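You operate a simulated robot arm through the tools that you are given. There is no shell and no other tool. Be economical: measure what you need, move in short steps, check, and stop when the job is done.

Carry out the task below with a simulated two-armed robot. There is one attempt and no reset: what you move stays moved.

JOB
On the side table, fold the grey cloth in half, so that its two short edges meet.

Only the result counts: the job must be done as asked and must still hold three seconds after the hand-in. Knocking over, shifting, dropping, spilling or breaking anything else fails it. Flat cloth is picked up by pressing the open fingertips on it (5 to 10 N) and closing them slowly along it; thin cloth reads only 2 to 8 mm in the jaws.

ROBOT AND FRAMES
Two 6-joint arms with two-finger parallel grippers on one trunk, on a base that drives. Base frame: it is fixed to the floor where the robot stands at the start and does not move with it; the origin is under the middle of the robot, x ahead of it, y to its left, z up; the surface under the hand at the start is at about z = 800. Units: mm, degrees, N and s.
The left shoulder is at the start at [60, 187, 1022], the right one opposite. With the tool pointing down near the work surface each hand reaches from about 280 to 640 mm from the robot's upright axis, wherever it stands, measured 20 degrees to its own side. Places, roughly: side table [800, -100, 800]. Payload 1.57 kg a hand.
Tool frame (each hand has its own): the origin (TCP) lies between the finger pads and is the grasp point; the fingertips stand 30 mm ahead of it; z points along the fingers, y is the line along which they close. Largest opening 110 mm; finger width 24, thickness 12; the body of the gripper, 48 by 112 mm, starts 78 mm behind the TCP.
Orientation is told as [roll, pitch, yaw] about the base's x, y, z axes, in that order, counted from this pose: with the fingers straight down and closing along the base's y, the tool's x points along the base's -x, its y along +y and its z along -z.

CONTROLS
- The arms move only by the tool arm_command. It takes "left_targets", "right_targets" or both (then of equal length, played together; a hand with none holds still); each is a list of rows, each a list of 7 numbers: the shift along the tool's x, y, z in mm, then the turn, a rotation vector about the tool's x, y, z in degrees, then the opening, from 0 (shut) to 1 (fully open). In form: [[tx, ty, tz, ax, ay, az, gripper], ...]. A call has 1 to 8 rows; each row shifts and turns the commanded pose from where the row before left it, along the tool's axes as they then stand. Rows are played at 5 a second. More than 50 mm and 8.6 degrees between two rows, or a gripper value outside its range, and nothing of the call is played. Where a pose cannot be reached the arm comes as near as it can. A force on the tool above 40 N (or 10 N above the force at the start of the call, whichever is more), or a blocked arm, ends the call early, and 0.2 s more pass. Each finger travels about 153 mm/s and halts on what it meets, pressing with about 27 N; the grip force reading is that of the motor and also rises with nothing between the fingers. The clock runs only during rows and for 0.2 s after the last one: add rows that do not move to give the fingers time. It gives the time, the measured TCP pose, the force on the tool (base axes), the opening and the grip force at its end, in the units of the frame above (readings bear some noise), with the torque about the TCP (base axes, N m) and any sound that the robot's microphone picked up.
- Cameras (640 x 400 px; columns grow to the right, rows downward): "scene" is now at [10.2, -24.6, 1560.3]; the picture's right is [-0.33, -0.94, 0.00], its down [-0.75, 0.27, -0.60] and it looks along [0.57, -0.20, -0.80] (base axes); focal length 281 px, centre (320, 200). "left" rides on the left gripper at [70, -16, -141] in its tool frame; the picture's right is [0.23, 0.97, 0.00], its down [-0.86, 0.20, -0.48] and it looks along [-0.47, 0.11, 0.88] (tool axes); focal length 222 px, centre (320, 200). "right" rides on the right gripper at [70, 16, -141] in its tool frame; the picture's right is [-0.23, 0.97, 0.00], its down [-0.86, -0.20, -0.48] and it looks along [-0.47, -0.11, 0.88] (tool axes); focal length 222 px, centre (320, 200). There is no depth. A picture from a camera that has moved, and an enlarged one, comes with that camera's place and axes in the base frame and with its lens.
- grab_frame(camera): a new picture of that camera. It takes no simulated time.
- slide_trunk(by): slides the trunk up (or, below 0, down) by that many mm; the arms and the scene camera ride with it, the base frame stays. It gives what a move gives, with no picture.
- base_move(legs): drives the robot by 1 to 6 legs, each [ahead, left, turn to the left] in mm, mm and degrees, along the robot's own axes; the way and the turn of a leg run together, so that a leg with both is an arc; at most 1500 mm and 180 degrees a leg. The arms and the cameras ride along, it lands a little off, and it stops where it bumps. It gives what a move gives.
- turn_head(pan, tilt): turns the head with the scene camera to pan (to the left, within 86 degrees either way) and tilt (down, from -29 to 69), counted from straight ahead of the robot. It gives what a move gives.
- enlarge(camera, box): a new picture of the part [left, top, right, bottom] of that camera's present view, enlarged. It takes no simulated time.
- close_job(): hands the job in; it is judged then, once.

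Work in short steps. Places have to be worked out from the pictures, the camera data and where the tool is seen: move nearer, look again, correct. Check each grasp and each placing, and mend what went wrong. You have 120 turns and 92 pictures in all, those below and enlarged ones among them. Open the grippers and draw the arms clear of the work before you hand the job in, unless the task says otherwise; then end with one line.

The tools are called after "Call:" by a JSON object that holds its "fn" and its "kwargs". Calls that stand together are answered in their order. arm_command: Moves the arms, as the interface text tells. Its arguments: {"type":"object","properties":{"left_targets":{"type":"array"},"right_targets":{"type":"array"}},"required":[]} The other tools are called the same way: slide_trunk (by) slides the trunk up or down; base_move (legs) drives the base; turn_head (pan, tilt) turns the head that bears the scene camera; grab_frame (camera) takes a picture; enlarge (camera, box) takes an enlarged picture of a part of a camera's view; close_job () hands the job in.

At the start:

```text
t: 0.0
left_position: [451.2, 129.7, 950.5]
left_orientation: [-0.1, 0.0, 0.1]
left_contact_force: [-0.3, -1.0, 0.2]
left_wrist_torque: [0.02, -0.02, -0.02]
left_width: 110.1
left_gripper_force: 0.0
right_position: [457.4, -170.3, 1009.5]
right_orientation: [0.0, 0.1, 0.0]
right_contact_force: [0.2, 0.6, 0.5]
right_wrist_torque: [0.01, 0.0, 0.0]
right_width: 109.9
right_gripper_force: 0.0
trunk travel left (down, up): [-650.0, 340.0]
robot x, y, heading: [2.6, -0.3, 0.0]
head pan, tilt: [-19.5, 53.0]
```

scene: 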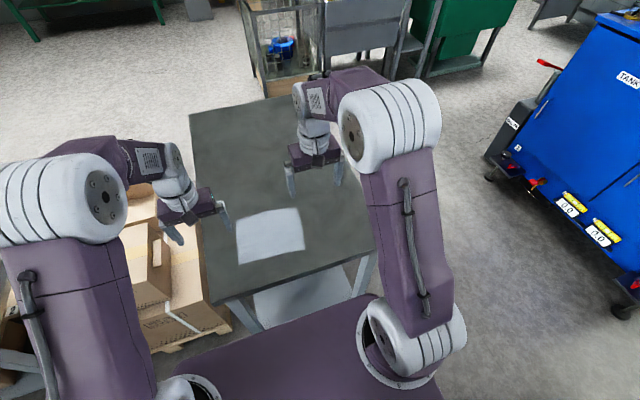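
right: 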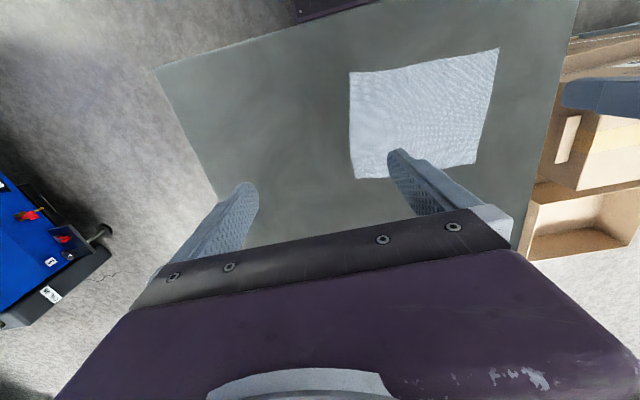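
left: 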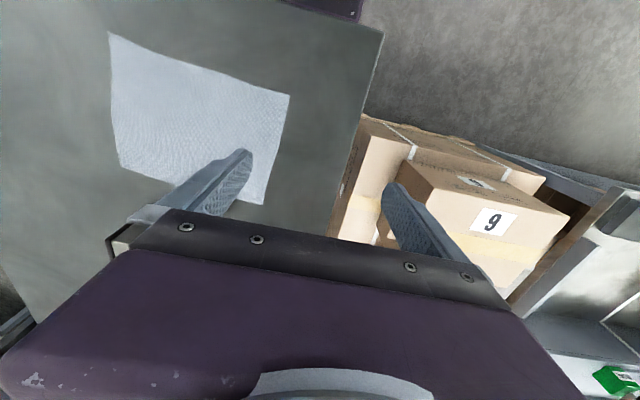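

The cloth shows as a pale quadrilateral on the side table; I enlarge it in the scene view to measure its corners.

Call:
{"fn": "enlarge", "kwargs": {"camera": "scene", "box": [180, 180, 340, 280]}}

```text
4.00 times, centred on (260, 230) of scene
camera zoom: at [10.2, -24.6, 1560.3], right [-0.33, -0.94, 0.0], down [-0.75, 0.27, -0.6], along [0.57, -0.2, -0.8], focal length 1122 px, centre (560, 80)
```

zoom: 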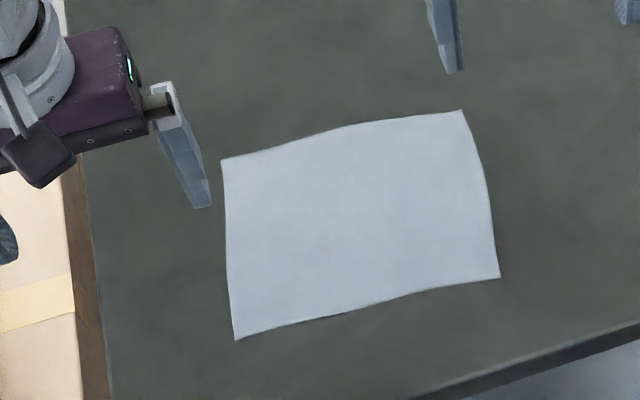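

The corners come out at about (565,68), (547,-128), (391,-112), (408,84): about 197 x 157 mm, with the short edges at left and right. Before choosing a stance I look down at the base, the table legs and the free floor.

Call:
{"fn": "turn_head", "kwargs": {"pan": -30, "tilt": 69}}

Call:
{"fn": "grab_frame", "kwargs": {"camera": "scene"}}

Call:
{"fn": "turn_head", "kwargs": {"pan": -75, "tilt": 50}}

Call:
{"fn": "grab_frame", "kwargs": {"camera": "scene"}}

```text
t: 0.8
left_position: [450.8, 130.1, 951.1]
left_orientation: [0.0, 0.0, 0.0]
left_contact_force: [0.6, -0.9, 0.5]
left_wrist_torque: [-0.03, -0.02, 0.01]
left_width: 110.2
left_gripper_force: 0.0
right_position: [457.6, -170.5, 1009.8]
right_orientation: [0.0, 0.0, 0.0]
right_contact_force: [-0.3, -0.1, 0.5]
right_wrist_torque: [-0.04, 0.02, 0.02]
right_width: 109.6
right_gripper_force: 0.1
trunk travel left (down, up): [-650.0, 340.0]
robot x, y, heading: [0.2, -2.8, -0.1]
head pan, tilt: [-30.0, 68.8]
```

```text
87 pictures are left
camera scene: at [-11.2, -27.7, 1542.3], right [-0.5, -0.87, 0.0], down [-0.81, 0.47, -0.36], along [0.31, -0.18, -0.93], focal length 281 px, centre (320, 200)
```

scene: 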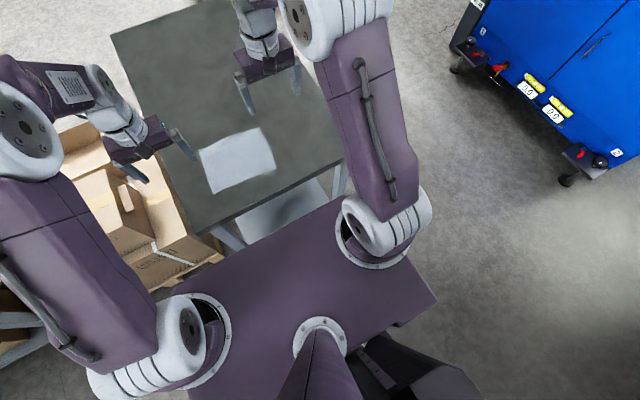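

```text
t: 1.9
left_position: [451.7, 130.5, 949.6]
left_orientation: [0.0, 0.1, -0.1]
left_contact_force: [-0.1, 1.2, 0.9]
left_wrist_torque: [-0.02, -0.02, 0.01]
left_width: 110.1
left_gripper_force: 0.1
right_position: [457.1, -170.3, 1009.5]
right_orientation: [0.1, 0.0, 0.0]
right_contact_force: [-0.4, -0.5, 0.2]
right_wrist_torque: [-0.04, -0.02, -0.01]
right_width: 110.1
right_gripper_force: 0.0
trunk travel left (down, up): [-650.0, 340.0]
robot x, y, heading: [0.5, -0.8, -0.0]
head pan, tilt: [-75.0, 50.0]
```

```text
86 pictures are left
camera scene: at [-39.7, -74.1, 1564.1], right [-0.97, -0.26, 0.0], down [-0.2, 0.74, -0.64], along [0.17, -0.62, -0.77], focal length 281 px, centre (320, 200)
```

scene: 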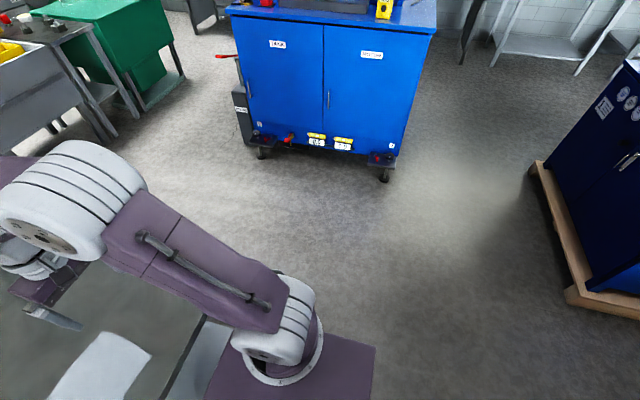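

The purple plate is only the torso, so the floor base is hidden. I look straight down on the right side to see how wide the base is.

Call:
{"fn": "turn_head", "kwargs": {"pan": -86, "tilt": 69}}

Call:
{"fn": "grab_frame", "kwargs": {"camera": "scene"}}

```text
t: 2.7
left_position: [449.5, 130.6, 950.7]
left_orientation: [0.1, -0.1, 0.0]
left_contact_force: [0.1, -0.5, 0.1]
left_wrist_torque: [-0.01, 0.01, -0.03]
left_width: 110.0
left_gripper_force: 0.1
right_position: [458.1, -169.3, 1010.1]
right_orientation: [0.0, 0.0, 0.0]
right_contact_force: [0.6, -0.6, 0.3]
right_wrist_torque: [0.04, -0.02, -0.04]
right_width: 110.0
right_gripper_force: 0.1
trunk travel left (down, up): [-650.0, 340.0]
robot x, y, heading: [-0.9, -4.7, -0.0]
head pan, tilt: [-85.9, 68.8]
```

```text
85 pictures are left
camera scene: at [-55.7, -55.7, 1542.3], right [-1.0, -0.07, 0.0], down [-0.07, 0.93, -0.36], along [0.03, -0.36, -0.93], focal length 281 px, centre (320, 200)
```

scene: 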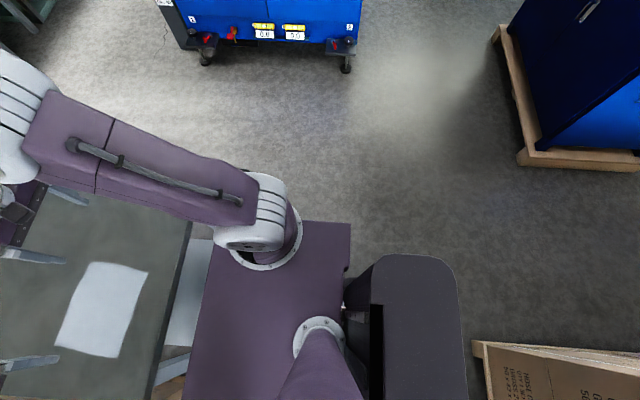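

There is free floor to the right, while boxes stand on the left and behind. I will drive round to the table's right side (heading 90°), so the long axis points straight away from the robot, sliding right first.

Call:
{"fn": "base_move", "kwargs": {"legs": [[0, -720, 0], [0, 0, 90]]}}

Call:
{"fn": "turn_head", "kwargs": {"pan": -40, "tilt": 55}}

Call:
{"fn": "grab_frame", "kwargs": {"camera": "scene"}}

Call:
{"fn": "grab_frame", "kwargs": {"camera": "left"}}

```text
t: 10.4
left_position: [-121.9, -266.6, 949.2]
left_orientation: [0.0, 0.1, 89.0]
left_contact_force: [0.0, -0.5, -0.6]
left_wrist_torque: [-0.01, 0.01, 0.01]
left_width: 110.1
left_gripper_force: 0.1
right_position: [179.2, -264.0, 1010.4]
right_orientation: [-0.1, 0.0, 88.9]
right_contact_force: [-0.9, 0.5, -0.6]
right_wrist_torque: [0.03, -0.02, 0.0]
right_width: 110.3
right_gripper_force: 0.0
trunk travel left (down, up): [-650.0, 340.0]
robot x, y, heading: [1.5, -719.5, 89.0]
head pan, tilt: [-85.9, 68.8]
```

```text
t: 11.6
left_position: [-121.9, -265.9, 950.4]
left_orientation: [-0.1, 0.0, 88.9]
left_contact_force: [0.3, -0.1, 0.3]
left_wrist_torque: [0.0, 0.0, 0.02]
left_width: 109.9
left_gripper_force: 0.0
right_position: [178.5, -264.9, 1009.0]
right_orientation: [0.1, 0.0, 89.0]
right_contact_force: [-0.3, -0.9, 0.4]
right_wrist_torque: [0.04, 0.0, -0.02]
right_width: 110.0
right_gripper_force: 0.1
trunk travel left (down, up): [-650.0, 340.0]
robot x, y, heading: [0.3, -718.9, 89.0]
head pan, tilt: [-40.0, 55.0]
```

```text
84 pictures are left
camera scene: at [46.9, -724.3, 1557.6], right [0.75, -0.66, 0.0], down [-0.54, -0.62, -0.57], along [0.38, 0.43, -0.82], focal length 281 px, centre (320, 200)
```

scene: 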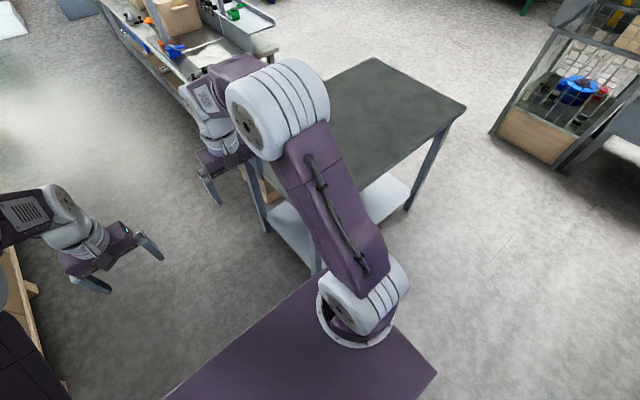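

```text
83 pictures are left
camera left: at [-106.9, -336.1, 1091.6], right [-0.98, -0.21, 0.0], down [-0.18, 0.86, 0.48], along [-0.1, 0.47, -0.88], focal length 222 px, centre (320, 200)
```

left: 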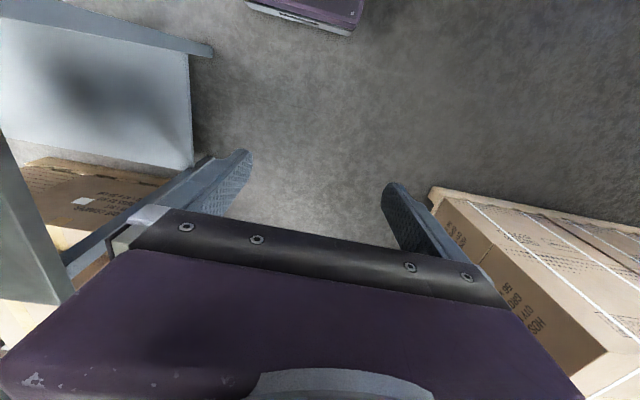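

The left wrist camera shows the base front about 215 mm ahead of the axis, so I can stand closer than at the start. Table and cloth are turned about -5°. I align the heading to about 84.5° and slide right to centre on the cloth, still about 180 mm short of the final stand.

Call:
{"fn": "base_move", "kwargs": {"legs": [[0, 0, -4.5], [0, -409, 0], [80, 0, 0]]}}

Call:
{"fn": "turn_head", "kwargs": {"pan": 0, "tilt": 60}}

Call:
{"fn": "grab_frame", "kwargs": {"camera": "scene"}}

Call:
{"fn": "grab_frame", "kwargs": {"camera": "left"}}

```text
t: 15.2
left_position: [327.4, -218.2, 950.5]
left_orientation: [0.0, 0.0, 84.6]
left_contact_force: [-0.7, 0.5, -0.4]
left_wrist_torque: [-0.06, -0.01, 0.0]
left_width: 110.1
left_gripper_force: 0.1
right_position: [628.9, -239.6, 1010.0]
right_orientation: [0.0, 0.0, 84.6]
right_contact_force: [-0.3, -0.2, -0.1]
right_wrist_torque: [-0.02, 0.01, -0.01]
right_width: 110.0
right_gripper_force: 0.1
trunk travel left (down, up): [-650.0, 340.0]
robot x, y, heading: [415.6, -676.3, 84.5]
head pan, tilt: [-40.0, 55.0]
```

```text
t: 16.3
left_position: [328.4, -217.1, 950.4]
left_orientation: [0.0, 0.0, 84.6]
left_contact_force: [-0.1, 0.0, -0.2]
left_wrist_torque: [-0.01, 0.01, -0.04]
left_width: 109.9
left_gripper_force: 0.0
right_position: [627.0, -240.5, 1009.6]
right_orientation: [-0.1, 0.0, 84.5]
right_contact_force: [1.0, -0.4, 0.9]
right_wrist_torque: [0.0, -0.02, -0.02]
right_width: 109.7
right_gripper_force: 0.1
trunk travel left (down, up): [-650.0, 340.0]
robot x, y, heading: [415.8, -681.5, 84.3]
head pan, tilt: [0.0, 60.0]
```

```text
82 pictures are left
camera scene: at [415.9, -671.9, 1551.6], right [1.0, -0.1, 0.0], down [-0.08, -0.86, -0.5], along [0.05, 0.5, -0.87], focal length 281 px, centre (320, 200)
```

scene: 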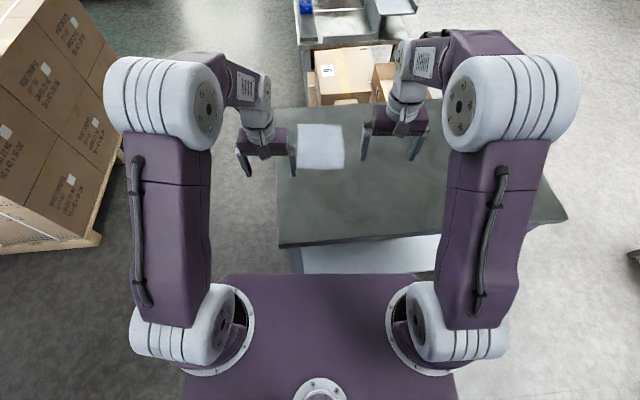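

```text
81 pictures are left
camera left: at [337.3, -288.9, 1091.6], right [-0.99, -0.13, 0.0], down [-0.12, 0.87, 0.48], along [-0.06, 0.47, -0.88], focal length 222 px, centre (320, 200)
```

left: 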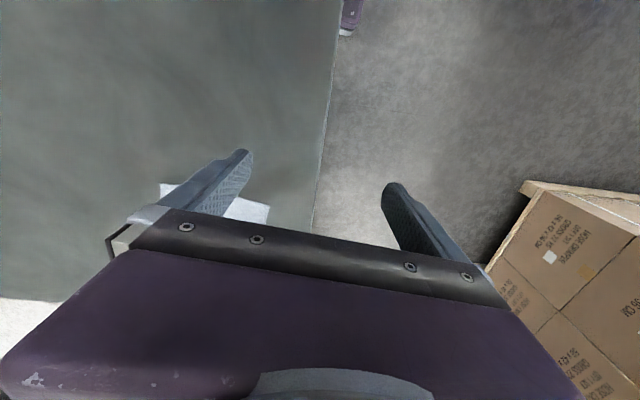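

The table's near edge is actually at y ≈ -378, so the axis is 300 mm from it. I go 45 mm further (base front stays clear) and will then drag the cloth about 130 mm toward the robot by pressing on its near part.

Call:
{"fn": "base_move", "kwargs": {"legs": [[45, 0, 0]]}}

Call:
{"fn": "enlarge", "kwargs": {"camera": "scene", "box": [240, 100, 440, 225]}}

```text
t: 17.2
left_position: [332.1, -175.8, 952.1]
left_orientation: [0.0, -0.2, 84.5]
left_contact_force: [1.0, 0.0, -0.1]
left_wrist_torque: [0.03, -0.03, 0.01]
left_width: 109.9
left_gripper_force: 0.0
right_position: [631.7, -197.4, 1010.6]
right_orientation: [-0.1, -0.1, 84.6]
right_contact_force: [-0.3, -1.0, -0.5]
right_wrist_torque: [0.01, -0.03, 0.03]
right_width: 110.0
right_gripper_force: 0.1
trunk travel left (down, up): [-650.0, 340.0]
robot x, y, heading: [418.7, -637.6, 84.6]
head pan, tilt: [0.0, 60.0]
```

```text
3.20 times, centred on (340, 162) of scene
camera zoom: at [419.6, -630.7, 1551.7], right [1.0, -0.09, 0.0], down [-0.08, -0.86, -0.5], along [0.05, 0.5, -0.87], focal length 898 px, centre (256, 320)
```

zoom: 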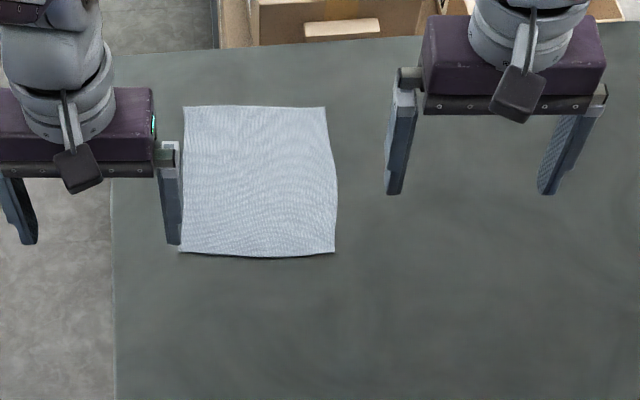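

The corners agree with my first measurement. In the robot's own frame the near edge is at 519 ahead, the far edge at 715, and the sides at ±79. I yaw both hands 90° with the cameras outward so they close along the fold direction, shutting the fingers for the drag.

Call:
{"fn": "arm_command", "kwargs": {"left_targets": [[0, 0, 0, 0, 0, 8.5, 0], [0, 0, 0, 0, 0, 8.5, 0], [0, 0, 0, 0, 0, 8.5, 0], [0, 0, 0, 0, 0, 8.5, 0], [0, 0, 0, 0, 0, 8.5, 0], [0, 0, 0, 0, 0, 8.5, 0], [0, 0, 0, 0, 0, 8.5, 0], [0, 0, 0, 0, 0, 8.5, 0]], "right_targets": [[0, 0, 0, 0, 0, -8.5, 0], [0, 0, 0, 0, 0, -8.5, 0], [0, 0, 0, 0, 0, -8.5, 0], [0, 0, 0, 0, 0, -8.5, 0], [0, 0, 0, 0, 0, -8.5, 0], [0, 0, 0, 0, 0, -8.5, 0], [0, 0, 0, 0, 0, -8.5, 0], [0, 0, 0, 0, 0, -8.5, 0]]}}

Call:
{"fn": "arm_command", "kwargs": {"left_targets": [[0, 0, 0, 0, 0, 7.3, 0], [0, 0, 0, 0, 0, 7.3, 0], [0, 0, 0, 0, 0, 7.4, 0]], "right_targets": [[0, 0, 0, 0, 0, -7.3, 0], [0, 0, 0, 0, 0, -7.3, 0], [0, 0, 0, 0, 0, -7.4, 0]]}}

```text
t: 19.0
left_position: [332.8, -173.3, 951.3]
left_orientation: [-0.1, 0.1, 16.4]
left_contact_force: [-0.9, 0.1, 0.3]
left_wrist_torque: [0.02, -0.02, -0.02]
left_width: 0.0
left_gripper_force: 21.1
right_position: [629.7, -196.2, 1009.5]
right_orientation: [0.0, -0.1, 152.7]
right_contact_force: [0.2, 0.1, -0.3]
right_wrist_torque: [-0.02, 0.0, 0.02]
right_width: 0.0
right_gripper_force: 21.4
trunk travel left (down, up): [-650.0, 340.0]
robot x, y, heading: [422.2, -635.8, 84.6]
head pan, tilt: [0.0, 60.0]
```

```text
t: 19.8
left_position: [332.2, -172.8, 950.9]
left_orientation: [0.0, 0.0, -5.7]
left_contact_force: [0.4, -0.1, -1.2]
left_wrist_torque: [0.03, -0.01, 0.0]
left_width: 0.0
left_gripper_force: 21.5
right_position: [631.8, -195.2, 1009.9]
right_orientation: [0.0, 0.0, 174.7]
right_contact_force: [0.5, 0.5, 0.3]
right_wrist_torque: [-0.03, -0.03, 0.0]
right_width: 0.1
right_gripper_force: 21.0
trunk travel left (down, up): [-650.0, 340.0]
robot x, y, heading: [418.8, -637.6, 84.6]
head pan, tilt: [0.0, 60.0]
```

Both hands are yawed as intended. I bring them over the near part of the cloth at f=560, l=±48, tips about 20 mm above the table.

Call:
{"fn": "arm_command", "kwargs": {"left_targets": [[-16.2, 21.8, 19.6, 0, 0, 0, 0], [-16.2, 21.8, 19.6, 0, 0, 0, 0], [-16.2, 21.8, 19.6, 0, 0, 0, 0], [-16.2, 21.8, 19.6, 0, 0, 0, 0], [-16.2, 21.8, 19.6, 0, 0, 0, 0], [0, 0, 0, 0, 0, 0, 0]], "right_targets": [[-24.6, -20.4, 31.4, 0, 0, 0, 0], [-24.6, -20.4, 31.4, 0, 0, 0, 0], [-24.6, -20.4, 31.4, 0, 0, 0, 0], [-24.6, -20.4, 31.4, 0, 0, 0, 0], [-24.6, -20.4, 31.4, 0, 0, 0, 0], [0, 0, 0, 0, 0, 0, 0]]}}

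Call:
{"fn": "enlarge", "kwargs": {"camera": "scene", "box": [240, 100, 440, 225]}}

```text
t: 21.2
left_position: [423.6, -73.1, 852.9]
left_orientation: [-0.1, 0.0, -5.5]
left_contact_force: [0.0, -0.6, 0.8]
left_wrist_torque: [-0.01, 0.01, 0.01]
left_width: 0.0
left_gripper_force: 21.2
right_position: [518.2, -81.9, 853.1]
right_orientation: [-0.1, 0.1, 174.6]
right_contact_force: [-0.1, 0.4, 0.0]
right_wrist_torque: [0.02, 0.0, -0.04]
right_width: 0.0
right_gripper_force: 21.4
trunk travel left (down, up): [-650.0, 340.0]
robot x, y, heading: [419.1, -630.5, 84.7]
head pan, tilt: [0.0, 60.0]
```

```text
3.20 times, centred on (340, 162) of scene
camera zoom: at [420.0, -629.3, 1551.6], right [1.0, -0.09, 0.0], down [-0.08, -0.86, -0.5], along [0.05, 0.5, -0.87], focal length 898 px, centre (256, 320)
```

zoom: 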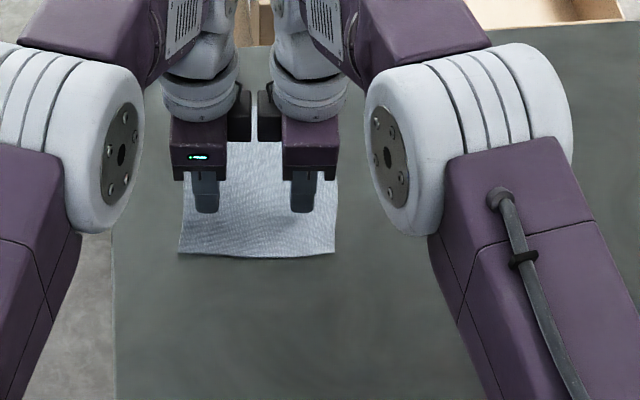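

The hands sit above the near half, with little room between the inner brackets (I keep ≥95 mm spacing). I lower in small steps to find contact.

Call:
{"fn": "arm_command", "kwargs": {"left_targets": [[0, 0, 10, 0, 0, 0, 0], [0, 0, 6, 0, 0, 0, 0], [0, 0, 3, 0, 0, 0, 0], [0, 0, 2, 0, 0, 0, 0]], "right_targets": [[0, 0, 10, 0, 0, 0, 0], [0, 0, 6, 0, 0, 0, 0], [0, 0, 3, 0, 0, 0, 0], [0, 0, 2, 0, 0, 0, 0]]}}

```text
t: 22.2
left_position: [422.6, -72.5, 830.0]
left_orientation: [0.0, 0.0, -5.5]
left_contact_force: [-0.5, 0.0, 0.6]
left_wrist_torque: [-0.03, 0.0, -0.04]
left_width: 0.1
left_gripper_force: 20.6
right_position: [517.1, -82.0, 832.4]
right_orientation: [-0.1, 0.1, 174.6]
right_contact_force: [0.0, -0.3, 1.0]
right_wrist_torque: [0.0, -0.01, 0.02]
right_width: 0.0
right_gripper_force: 21.3
trunk travel left (down, up): [-650.0, 340.0]
robot x, y, heading: [416.2, -637.4, 84.9]
head pan, tilt: [0.0, 60.0]
```

No contact yet; I keep lowering in 1–1.5 mm steps.

Call:
{"fn": "arm_command", "kwargs": {"left_targets": [[0, 0, 1.5, 0, 0, 0, 0], [0, 0, 1, 0, 0, 0, 0]], "right_targets": [[0, 0, 1.5, 0, 0, 0, 0], [0, 0, 1, 0, 0, 0, 0]]}}

Call:
{"fn": "arm_command", "kwargs": {"left_targets": [[0, 0, 1, 0, 0, 0, 0], [0, 0, 1, 0, 0, 0, 0]], "right_targets": [[0, 0, 1, 0, 0, 0, 0], [0, 0, 1, 0, 0, 0, 0]]}}

```text
t: 22.8
left_position: [422.8, -73.0, 831.7]
left_orientation: [0.3, 0.0, -5.5]
left_contact_force: [-0.2, 1.4, 11.0]
left_wrist_torque: [-0.01, 0.08, -0.02]
left_width: 0.1
left_gripper_force: 21.4
right_position: [519.0, -83.2, 831.2]
right_orientation: [-0.2, 0.0, 174.5]
right_contact_force: [0.0, 0.9, 6.2]
right_wrist_torque: [0.05, 0.01, 0.0]
right_width: 0.0
right_gripper_force: 21.6
trunk travel left (down, up): [-650.0, 340.0]
robot x, y, heading: [418.0, -634.0, 84.4]
head pan, tilt: [0.0, 60.0]
```

```text
t: 23.4
left_position: [423.9, -73.6, 830.9]
left_orientation: [0.5, -0.2, -5.5]
left_contact_force: [-0.3, 3.8, 23.4]
left_wrist_torque: [0.0, 0.1, -0.03]
left_width: 0.0
left_gripper_force: 21.3
right_position: [517.6, -83.7, 830.1]
right_orientation: [-0.4, 0.0, 174.6]
right_contact_force: [0.1, 3.1, 17.2]
right_wrist_torque: [0.02, -0.01, 0.0]
right_width: 0.1
right_gripper_force: 21.3
trunk travel left (down, up): [-650.0, 340.0]
robot x, y, heading: [417.3, -633.3, 84.4]
head pan, tilt: [0.0, 60.0]
```

Contact is at about z 831 TCP. I relax to about 10 N and drag 24 mm toward the robot to test that the cloth follows.

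Call:
{"fn": "arm_command", "kwargs": {"left_targets": [[0, 0, -2, 0, 0, 0, 0], [0, -6, 0, 0, 0, 0, 0], [0, -6, 0, 0, 0, 0, 0], [0, -6, 0, 0, 0, 0, 0], [0, -6, 0, 0, 0, 0, 0]], "right_targets": [[0, 0, -1, 0, 0, 0, 0], [0, 6, 0, 0, 0, 0, 0], [0, 6, 0, 0, 0, 0, 0], [0, 6, 0, 0, 0, 0, 0], [0, 6, 0, 0, 0, 0, 0]]}}

Call:
{"fn": "enlarge", "kwargs": {"camera": "scene", "box": [240, 100, 440, 225]}}

```text
t: 24.6
left_position: [421.6, -98.6, 832.2]
left_orientation: [0.2, 0.0, -5.5]
left_contact_force: [0.2, 1.8, 15.2]
left_wrist_torque: [0.01, 0.06, -0.03]
left_width: 0.0
left_gripper_force: 21.6
right_position: [516.8, -107.9, 831.9]
right_orientation: [-0.2, 0.0, 174.5]
right_contact_force: [0.5, 3.0, 22.3]
right_wrist_torque: [0.02, -0.01, -0.01]
right_width: 0.0
right_gripper_force: 21.7
trunk travel left (down, up): [-650.0, 340.0]
robot x, y, heading: [422.8, -634.3, 84.7]
head pan, tilt: [0.0, 60.0]
```

```text
3.20 times, centred on (340, 162) of scene
camera zoom: at [419.4, -632.3, 1551.7], right [1.0, -0.09, 0.0], down [-0.08, -0.86, -0.5], along [0.05, 0.5, -0.86], focal length 898 px, centre (256, 320)
```

zoom: 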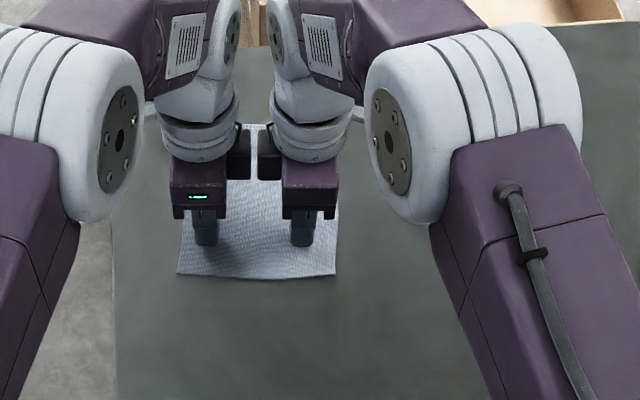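

The cloth follows fully. I drag another 112 mm, easing the right hand's pressure a little.

Call:
{"fn": "arm_command", "kwargs": {"left_targets": [[0, -14, 0, 0, 0, 0, 0], [0, -14, 0, 0, 0, 0, 0], [0, -14, 0, 0, 0, 0, 0], [0, -14, 0, 0, 0, 0, 0], [0, -14, 0, 0, 0, 0, 0], [0, -14, 0, 0, 0, 0, 0], [0, -14, 0, 0, 0, 0, 0], [0, -14, 0, 0, 0, 0, 0]], "right_targets": [[0, 14, -1, 0, 0, 0, 0], [0, 14, 0, 0, 0, 0, 0], [0, 14, 0, 0, 0, 0, 0], [0, 14, 0, 0, 0, 0, 0], [0, 14, 0, 0, 0, 0, 0], [0, 14, 0, 0, 0, 0, 0], [0, 14, 0, 0, 0, 0, 0], [0, 14, 0, 0, 0, 0, 0]]}}

Call:
{"fn": "grab_frame", "kwargs": {"camera": "scene"}}

```text
t: 26.4
left_position: [410.6, -209.4, 831.5]
left_orientation: [0.2, 0.0, -5.5]
left_contact_force: [0.6, 5.6, 38.2]
left_wrist_torque: [0.04, 0.05, 0.0]
left_width: 0.0
left_gripper_force: 21.3
right_position: [505.8, -220.6, 831.1]
right_orientation: [-0.2, 0.1, 174.7]
right_contact_force: [-0.1, 1.4, 11.3]
right_wrist_torque: [0.03, 0.0, -0.01]
right_width: 0.1
right_gripper_force: 21.3
trunk travel left (down, up): [-650.0, 340.0]
robot x, y, heading: [417.8, -634.4, 84.8]
head pan, tilt: [0.0, 60.0]
```

```text
77 pictures are left
camera scene: at [420.0, -632.7, 1551.8], right [1.0, -0.09, 0.0], down [-0.08, -0.86, -0.5], along [0.05, 0.5, -0.86], focal length 281 px, centre (320, 200)
```

scene: 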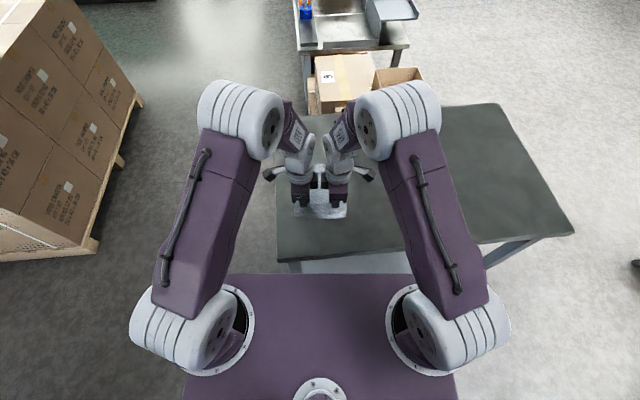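

The drag is done. I lift straight up and move the hands apart to see the cloth.

Call:
{"fn": "arm_command", "kwargs": {"left_targets": [[0, 0, -10, 0, 0, 0, 0], [0, 0, -40, 0, 0, 0, 0], [20, 0, -40, 0, 0, 0, 0.3], [40, 0, -10, 0, 0, 0, 0.3], [45, 0, 0, 0, 0, 0, 0.3]], "right_targets": [[0, 0, -10, 0, 0, 0, 0], [0, 0, -40, 0, 0, 0, 0], [20, 0, -40, 0, 0, 0, 0.3], [40, 0, -10, 0, 0, 0, 0.3], [45, 0, 0, 0, 0, 0, 0.3]]}}

Call:
{"fn": "enlarge", "kwargs": {"camera": "scene", "box": [240, 130, 400, 230]}}

Call:
{"fn": "grab_frame", "kwargs": {"camera": "left"}}

```text
t: 27.6
left_position: [305.6, -197.7, 929.6]
left_orientation: [-0.1, 0.1, -5.5]
left_contact_force: [-0.6, -0.3, 0.1]
left_wrist_torque: [-0.01, -0.01, 0.02]
left_width: 32.9
left_gripper_force: 0.0
right_position: [610.9, -227.0, 930.6]
right_orientation: [-0.1, 0.1, 174.6]
right_contact_force: [-0.4, 0.2, 0.2]
right_wrist_torque: [0.02, -0.01, -0.02]
right_width: 33.3
right_gripper_force: 0.0
trunk travel left (down, up): [-650.0, 340.0]
robot x, y, heading: [419.1, -635.4, 84.3]
head pan, tilt: [0.0, 60.0]
```

```text
4.00 times, centred on (320, 180) of scene
camera zoom: at [420.0, -628.0, 1551.6], right [1.0, -0.09, 0.0], down [-0.08, -0.86, -0.5], along [0.05, 0.5, -0.87], focal length 1122 px, centre (320, 280)
```

zoom: 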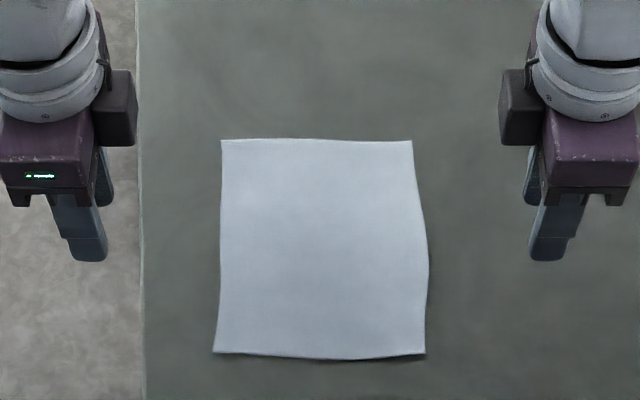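

```text
75 pictures are left
camera left: at [234.5, -208.2, 1070.7], right [-0.13, 0.99, 0.0], down [0.87, 0.12, 0.48], along [0.47, 0.06, -0.88], focal length 222 px, centre (320, 200)
```

left: 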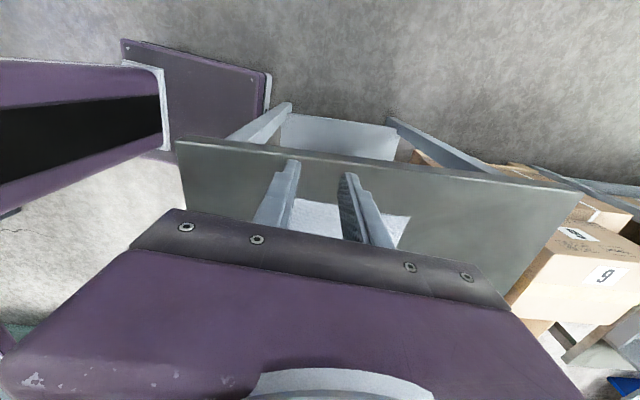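

The cloth lies flat with corners at about (393,-58), (550,-73), (533,-269), (377,-254). I move both hands to the two far corners, 20 mm in from the sides, far finger just past the edge, opening about 26 mm.

Call:
{"fn": "arm_command", "kwargs": {"left_targets": [[-18.7, 27.7, 16, 0, 0, 0, 0.24], [-18.7, 27.7, 16, 0, 0, 0, 0.24], [-18.7, 27.7, 16, 0, 0, 0, 0.24], [-18.7, 27.7, 16, 0, 0, 0, 0.24], [-18.7, 27.7, 16, 0, 0, 0, 0.24], [0, 0, 0, 0, 0, 0, 0.24]], "right_targets": [[-19.1, -27.7, 16, 0, 0, 0, 0.24], [-19.1, -27.7, 16, 0, 0, 0, 0.24], [-19.1, -27.7, 16, 0, 0, 0, 0.24], [-19.1, -27.7, 16, 0, 0, 0, 0.24], [-19.1, -27.7, 16, 0, 0, 0, 0.24], [0, 0, 0, 0, 0, 0, 0.24]]}}

Call:
{"fn": "enlarge", "kwargs": {"camera": "scene", "box": [240, 110, 400, 210]}}

Call:
{"fn": "grab_frame", "kwargs": {"camera": "left"}}

Call:
{"fn": "grab_frame", "kwargs": {"camera": "right"}}

```text
t: 29.0
left_position: [410.9, -69.5, 849.2]
left_orientation: [0.0, 0.1, -5.6]
left_contact_force: [0.2, -0.3, -0.6]
left_wrist_torque: [0.01, 0.01, 0.02]
left_width: 26.5
left_gripper_force: 0.1
right_position: [527.6, -81.4, 850.4]
right_orientation: [0.0, 0.0, 174.7]
right_contact_force: [-0.7, -0.8, 0.0]
right_wrist_torque: [-0.01, -0.01, 0.0]
right_width: 26.4
right_gripper_force: 0.0
trunk travel left (down, up): [-650.0, 340.0]
robot x, y, heading: [419.0, -635.7, 84.6]
head pan, tilt: [0.0, 60.0]
```

```text
4.00 times, centred on (320, 160) of scene
camera zoom: at [419.8, -629.3, 1551.6], right [1.0, -0.09, 0.0], down [-0.08, -0.86, -0.5], along [0.05, 0.5, -0.87], focal length 1122 px, centre (320, 360)
```

zoom: 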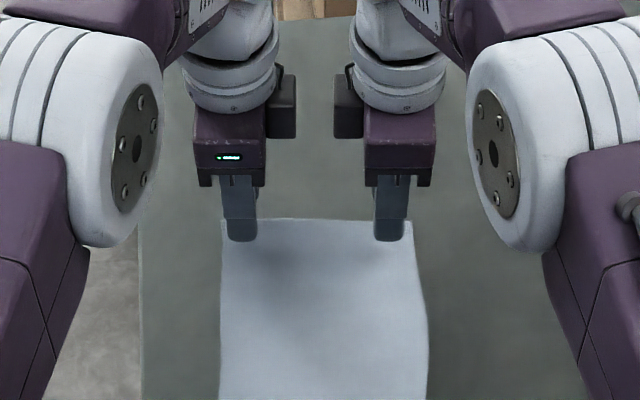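

```text
73 pictures are left
camera left: at [339.8, -79.8, 990.2], right [-0.13, 0.99, 0.0], down [0.87, 0.12, 0.48], along [0.47, 0.06, -0.88], focal length 222 px, centre (320, 200)
```

left: 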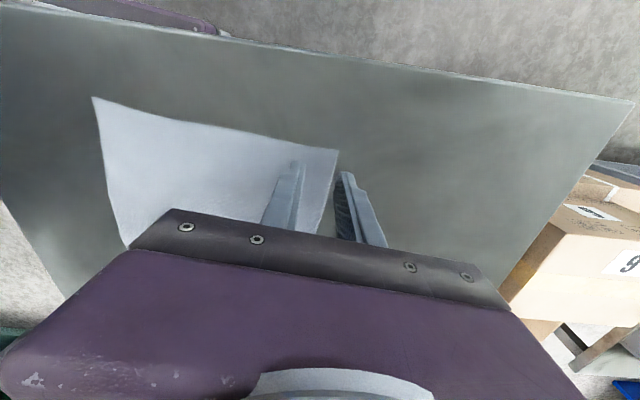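

```text
72 pictures are left
camera right: at [594.3, -105.6, 991.6], right [-0.32, -0.95, 0.0], down [-0.83, 0.28, 0.48], along [-0.45, 0.15, -0.88], focal length 222 px, centre (320, 200)
```

right: 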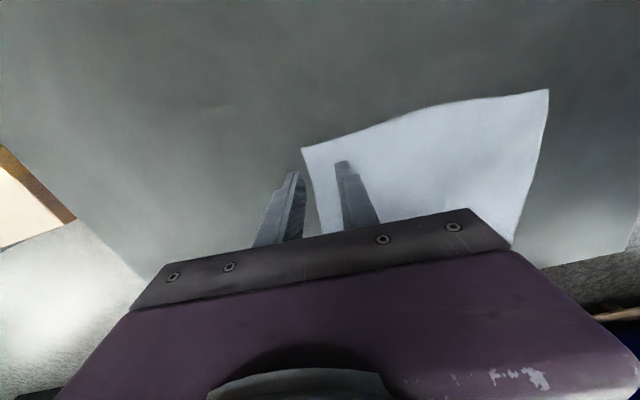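

The wrist views show the far fingers just beyond the edge and the near fingers on the cloth. I lower to light contact.

Call:
{"fn": "arm_command", "kwargs": {"left_targets": [[0, 0, 10, 0, 0, 0, 0.24], [0, 0, 6, 0, 0, 0, 0.24], [0, 0, 2.5, 0, 0, 0, 0.24], [0, 0, 0, 0, 0, 0, 0.24]], "right_targets": [[0, 0, 10, 0, 0, 0, 0.24], [0, 0, 6, 0, 0, 0, 0.24], [0, 0, 3.5, 0, 0, 0, 0.24], [0, 0, 0, 0, 0, 0, 0.24]]}}

Call:
{"fn": "enlarge", "kwargs": {"camera": "left", "box": [240, 120, 400, 220]}}

Call:
{"fn": "enlarge", "kwargs": {"camera": "right", "box": [240, 120, 400, 220]}}

```text
t: 30.0
left_position: [411.3, -68.9, 832.0]
left_orientation: [0.1, 0.0, -5.5]
left_contact_force: [-1.4, 0.3, 5.4]
left_wrist_torque: [-0.11, 0.02, 0.0]
left_width: 26.5
left_gripper_force: 0.0
right_position: [528.1, -80.5, 830.3]
right_orientation: [-0.1, -0.1, 174.7]
right_contact_force: [0.5, 0.1, 6.2]
right_wrist_torque: [-0.11, -0.04, 0.01]
right_width: 26.0
right_gripper_force: 0.1
trunk travel left (down, up): [-650.0, 340.0]
robot x, y, heading: [412.3, -632.8, 84.7]
head pan, tilt: [0.0, 60.0]
```

```text
4.00 times, centred on (320, 170) of left
camera zoom: at [340.4, -79.4, 972.2], right [-0.13, 0.99, 0.0], down [0.87, 0.12, 0.48], along [0.47, 0.07, -0.88], focal length 888 px, centre (320, 320)
```

zoom: 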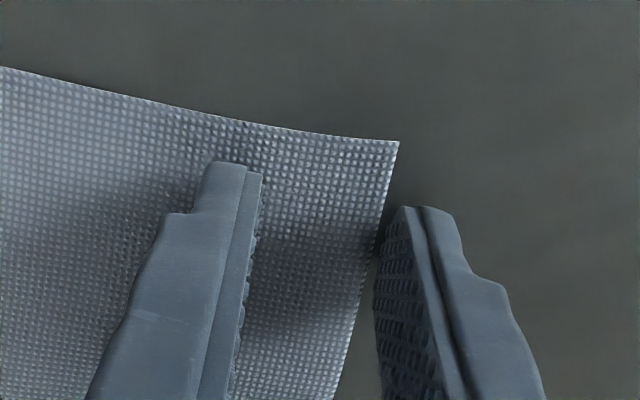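

```text
4.00 times, centred on (320, 170) of right
camera zoom: at [595.4, -105.0, 972.7], right [-0.32, -0.95, 0.0], down [-0.83, 0.28, 0.48], along [-0.45, 0.15, -0.88], focal length 888 px, centre (320, 320)
```

zoom: 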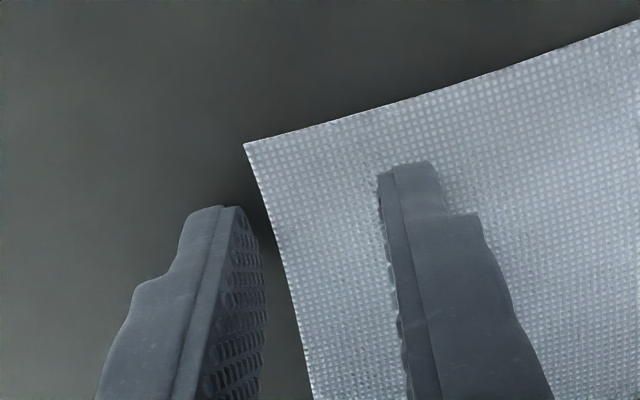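

Both hands press about 6 N on the cloth with the near finger, and the far finger is just outside the edge. I close slowly part-way and look.

Call:
{"fn": "arm_command", "kwargs": {"left_targets": [[0, 0, 0.5, 0, 0, 0, 0.21], [0, 0, 0, 0, 0, 0, 0.18], [0, 0, 0, 0, 0, 0, 0.15], [0, 0, 0, 0, 0, 0, 0.12], [0, 0, 0, 0, 0, 0, 0.1], [0, 0, 0, 0, 0, 0, 0.08]], "right_targets": [[0, 0, 0.5, 0, 0, 0, 0.21], [0, 0, 0, 0, 0, 0, 0.18], [0, 0, 0, 0, 0, 0, 0.15], [0, 0, 0, 0, 0, 0, 0.12], [0, 0, 0, 0, 0, 0, 0.1], [0, 0, 0, 0, 0, 0, 0.08]]}}

Call:
{"fn": "enlarge", "kwargs": {"camera": "left", "box": [240, 120, 400, 220]}}

Call:
{"fn": "enlarge", "kwargs": {"camera": "right", "box": [240, 120, 400, 220]}}

```text
t: 31.4
left_position: [410.6, -70.1, 831.8]
left_orientation: [0.1, 0.0, -5.5]
left_contact_force: [1.0, -0.7, 6.5]
left_wrist_torque: [-0.11, 0.05, 0.0]
left_width: 8.8
left_gripper_force: 0.2
right_position: [528.6, -81.3, 832.6]
right_orientation: [-0.2, 0.0, 174.5]
right_contact_force: [-0.5, 1.5, 12.2]
right_wrist_torque: [-0.07, -0.05, 0.02]
right_width: 7.2
right_gripper_force: 0.1
trunk travel left (down, up): [-650.0, 340.0]
robot x, y, heading: [418.8, -633.0, 84.5]
head pan, tilt: [0.0, 60.0]
```

```text
4.00 times, centred on (320, 170) of left
camera zoom: at [340.3, -80.5, 972.2], right [-0.13, 0.99, 0.0], down [0.87, 0.12, 0.48], along [0.47, 0.07, -0.88], focal length 888 px, centre (320, 320)
```

zoom: 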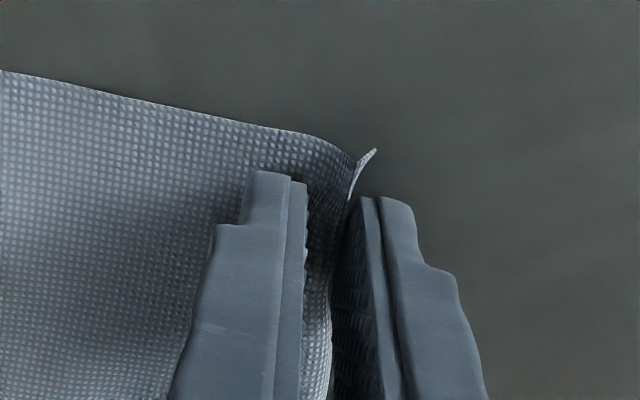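

```text
4.00 times, centred on (320, 170) of right
camera zoom: at [595.3, -106.0, 972.6], right [-0.32, -0.95, 0.0], down [-0.83, 0.28, 0.48], along [-0.45, 0.15, -0.88], focal length 888 px, centre (320, 320)
```

zoom: 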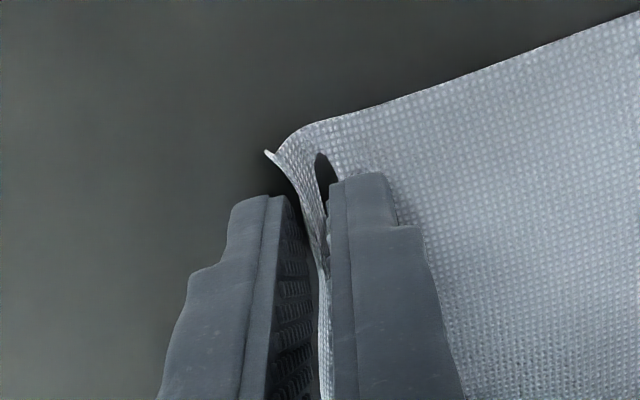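

A small ridge is rising between the fingers with only a tiny rim beyond it. I close the rest of the way slowly.

Call:
{"fn": "arm_command", "kwargs": {"left_targets": [[0, 0, 0, 0, 0, 0, 0.06], [0, 0, 0, 0, 0, 0, 0.04], [0, 0, 0, 0, 0, 0, 0.02], [0, 0, 0, 0, 0, 0, 0], [0, 0, 0, 0, 0, 0, 0]], "right_targets": [[0, 0, 0, 0, 0, 0, 0.06], [0, 0, 0, 0, 0, 0, 0.04], [0, 0, 0, 0, 0, 0, 0.02], [0, 0, 0, 0, 0, 0, 0], [0, 0, 0, 0, 0, 0, 0]]}}

Call:
{"fn": "arm_command", "kwargs": {"left_targets": [[0, 0, -5, 0, 0, 0, 0], [0, -2, -10, 0, 0, 0, 0], [0, 0, 0, 0, 0, 0, 0]], "right_targets": [[0, 0, -5, 0, 0, 0, 0], [0, 2, -10, 0, 0, 0, 0], [0, 0, 0, 0, 0, 0, 0]]}}

Call:
{"fn": "enlarge", "kwargs": {"camera": "left", "box": [200, 100, 424, 240]}}

Call:
{"fn": "enlarge", "kwargs": {"camera": "right", "box": [200, 100, 424, 240]}}

```text
t: 32.6
left_position: [411.3, -70.6, 830.8]
left_orientation: [0.1, 0.0, -5.5]
left_contact_force: [0.4, -0.6, 5.8]
left_wrist_torque: [-0.07, 0.07, 0.03]
left_width: 5.7
left_gripper_force: 25.9
right_position: [528.4, -80.7, 829.8]
right_orientation: [-0.1, 0.0, 174.5]
right_contact_force: [-0.9, -0.1, 13.9]
right_wrist_torque: [-0.13, -0.03, -0.05]
right_width: 1.9
right_gripper_force: 23.5
trunk travel left (down, up): [-650.0, 340.0]
robot x, y, heading: [419.7, -636.6, 84.7]
head pan, tilt: [0.0, 60.0]
```

```text
t: 33.4
left_position: [410.8, -71.0, 843.7]
left_orientation: [-0.1, 0.0, -5.5]
left_contact_force: [-0.5, -0.5, 0.1]
left_wrist_torque: [0.0, 0.01, 0.0]
left_width: 5.7
left_gripper_force: 26.2
right_position: [527.0, -82.8, 843.1]
right_orientation: [0.1, 0.0, 174.6]
right_contact_force: [-0.3, 1.0, 0.0]
right_wrist_torque: [-0.02, -0.02, 0.02]
right_width: 1.9
right_gripper_force: 23.5
trunk travel left (down, up): [-650.0, 340.0]
robot x, y, heading: [418.5, -633.3, 84.4]
head pan, tilt: [0.0, 60.0]
```

```text
2.86 times, centred on (312, 170) of left
camera zoom: at [340.8, -80.3, 985.5], right [-0.13, 0.99, 0.0], down [0.87, 0.12, 0.48], along [0.47, 0.06, -0.88], focal length 635 px, centre (343, 286)
```

zoom: 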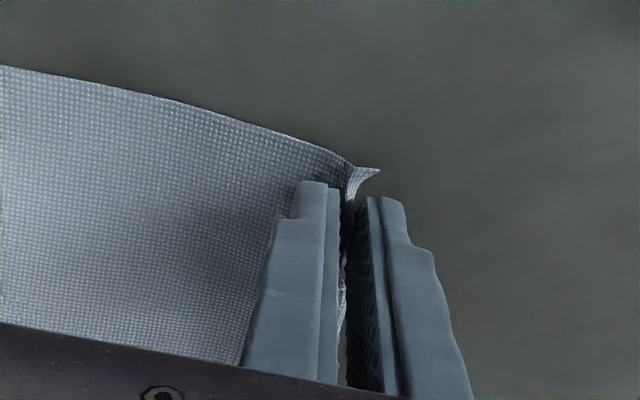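

```text
2.86 times, centred on (312, 170) of right
camera zoom: at [595.5, -106.1, 985.7], right [-0.32, -0.95, 0.0], down [-0.83, 0.28, 0.48], along [-0.45, 0.15, -0.88], focal length 635 px, centre (343, 286)
```

zoom: 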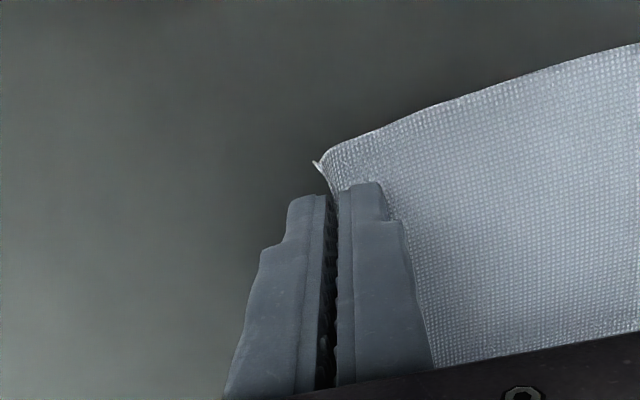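

Both grips read cloth (5.7 and 1.9 mm) and the whole far edge lifted. Now I begin the fold: rise, move back and tilt the fingers forward so the edge turns over. First half of this arc, then a check.

Call:
{"fn": "arm_command", "kwargs": {"left_targets": [[0, -4, -10, -5.6, 0, 0, 0], [0, -3, -10.3, -5.6, 0, 0, 0], [0, -2, -10.6, -5.6, 0, 0, 0], [0, -0.9, -10.7, -5.6, 0, 0, 0]], "right_targets": [[0, 4, -10, 5.6, 0, 0, 0], [0, 3, -10.3, 5.6, 0, 0, 0], [0, 2, -10.6, 5.6, 0, 0, 0], [0, 0.9, -10.7, 5.6, 0, 0, 0]]}}

Call:
{"fn": "enlarge", "kwargs": {"camera": "scene", "box": [220, 110, 412, 230]}}

```text
t: 34.4
left_position: [410.6, -88.6, 885.0]
left_orientation: [22.4, -0.1, -5.5]
left_contact_force: [-0.7, 0.5, 0.0]
left_wrist_torque: [-0.03, 0.01, 0.01]
left_width: 2.1
left_gripper_force: 23.4
right_position: [526.8, -99.4, 885.3]
right_orientation: [-22.5, -0.2, 174.7]
right_contact_force: [0.2, -0.4, -0.7]
right_wrist_torque: [-0.03, 0.01, -0.02]
right_width: 2.0
right_gripper_force: 23.4
trunk travel left (down, up): [-650.0, 340.0]
robot x, y, heading: [419.7, -634.4, 84.6]
head pan, tilt: [0.0, 60.0]
```

```text
3.33 times, centred on (316, 170) of scene
camera zoom: at [419.7, -629.6, 1551.6], right [1.0, -0.09, 0.0], down [-0.08, -0.86, -0.5], along [0.05, 0.5, -0.87], focal length 935 px, centre (333, 300)
```

zoom: 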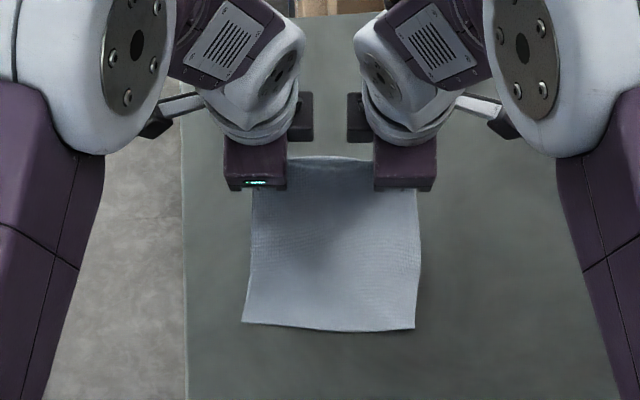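

The left grip reading dropped from 5.7 to 2.1 mm, so I check both pinches.

Call:
{"fn": "enlarge", "kwargs": {"camera": "left", "box": [200, 100, 424, 240]}}

Call:
{"fn": "enlarge", "kwargs": {"camera": "right", "box": [200, 100, 424, 240]}}

```text
2.86 times, centred on (312, 170) of left
camera zoom: at [334.3, -150.8, 1009.6], right [-0.14, 0.92, 0.37], down [0.85, -0.08, 0.52], along [0.51, 0.39, -0.77], focal length 635 px, centre (343, 286)
```

zoom: 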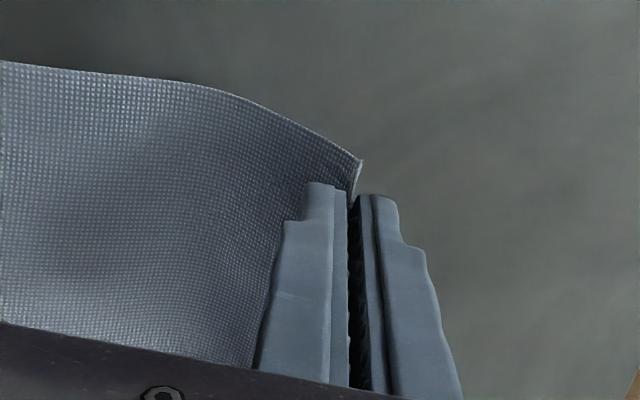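

```text
2.86 times, centred on (312, 170) of right
camera zoom: at [588.9, -176.6, 1009.7], right [-0.31, -0.87, -0.37], down [-0.85, 0.08, 0.52], along [-0.42, 0.48, -0.77], focal length 635 px, centre (343, 286)
```

zoom: 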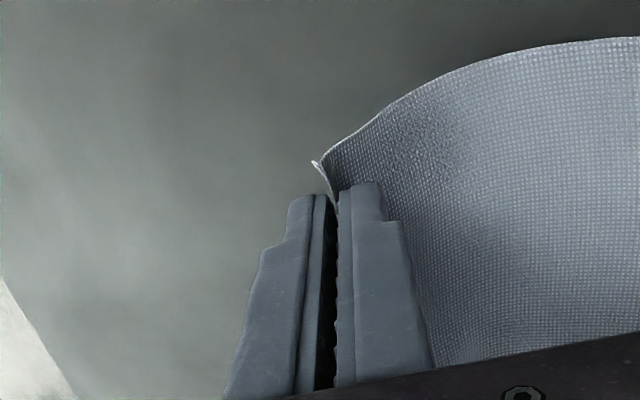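

Both now hold a clean single layer right at the edge. I continue the arc to 45° tilt.

Call:
{"fn": "arm_command", "kwargs": {"left_targets": [[0, -9.3, -5.5, -5.6, 0, 0, 0], [0, -8.7, -6.4, -5.6, 0, 0, 0], [0, -8.1, -7.2, -5.6, 0, 0, 0], [0, -7.3, -7.9, -5.6, 0, 0, 0], [0, 0, 0, 0, 0, 0, 0]], "right_targets": [[0, 9.3, -5.5, 5.6, 0, 0, 0], [0, 8.7, -6.4, 5.6, 0, 0, 0], [0, 8.1, -7.2, 5.6, 0, 0, 0], [0, 7.3, -7.9, 5.6, 0, 0, 0], [0, 0, 0, 0, 0, 0, 0]]}}

Call:
{"fn": "enlarge", "kwargs": {"camera": "scene", "box": [220, 110, 412, 230]}}

```text
t: 35.6
left_position: [394.8, -114.0, 888.5]
left_orientation: [40.6, 1.7, -4.4]
left_contact_force: [3.5, 0.3, 0.8]
left_wrist_torque: [-0.02, -0.06, -0.05]
left_width: 1.9
left_gripper_force: 23.5
left hand out of reach, approached as far as the arm can: row 1, 2, 3
right_position: [536.9, -128.3, 889.2]
right_orientation: [-40.7, 1.7, 173.5]
right_contact_force: [-3.9, 0.1, -0.1]
right_wrist_torque: [0.0, 0.06, 0.08]
right_width: 2.1
right_gripper_force: 23.6
right hand out of reach, approached as far as the arm can: row 1, 2, 3
trunk travel left (down, up): [-650.0, 340.0]
robot x, y, heading: [423.3, -635.3, 84.6]
head pan, tilt: [0.0, 60.0]
```

```text
3.33 times, centred on (316, 170) of scene
camera zoom: at [420.1, -626.5, 1551.6], right [1.0, -0.09, 0.0], down [-0.08, -0.86, -0.5], along [0.05, 0.5, -0.87], focal length 935 px, centre (333, 300)
```

zoom: 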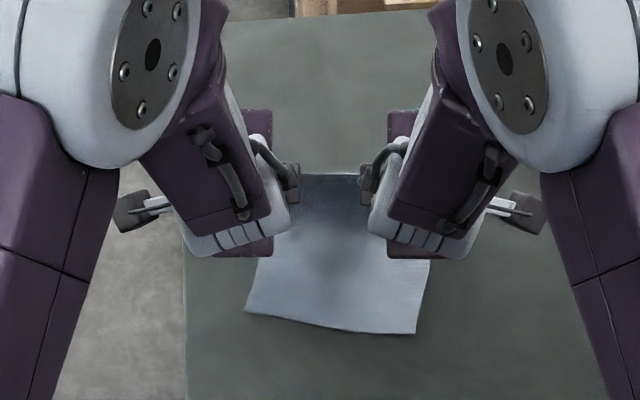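

The arms ran near a reach limit and the hands spread about 12 mm each, tensing the edge. I hold a moment to see whether they settle.

Call:
{"fn": "arm_command", "kwargs": {"left_targets": [[0, 0, 0, 0, 0, 0, 0], [0, 0, 0, 0, 0, 0, 0]], "right_targets": [[0, 0, 0, 0, 0, 0, 0], [0, 0, 0, 0, 0, 0, 0]]}}

```text
t: 36.2
left_position: [395.9, -114.4, 888.8]
left_orientation: [40.7, 1.6, -4.5]
left_contact_force: [0.9, -0.6, -1.4]
left_wrist_torque: [-0.02, -0.01, -0.01]
left_width: 2.0
left_gripper_force: 23.3
right_position: [536.2, -127.9, 888.8]
right_orientation: [-40.7, 1.7, 173.5]
right_contact_force: [-1.5, -0.3, -0.9]
right_wrist_torque: [-0.02, 0.02, 0.04]
right_width: 1.9
right_gripper_force: 23.8
trunk travel left (down, up): [-650.0, 340.0]
robot x, y, heading: [418.8, -636.9, 84.4]
head pan, tilt: [0.0, 60.0]
```

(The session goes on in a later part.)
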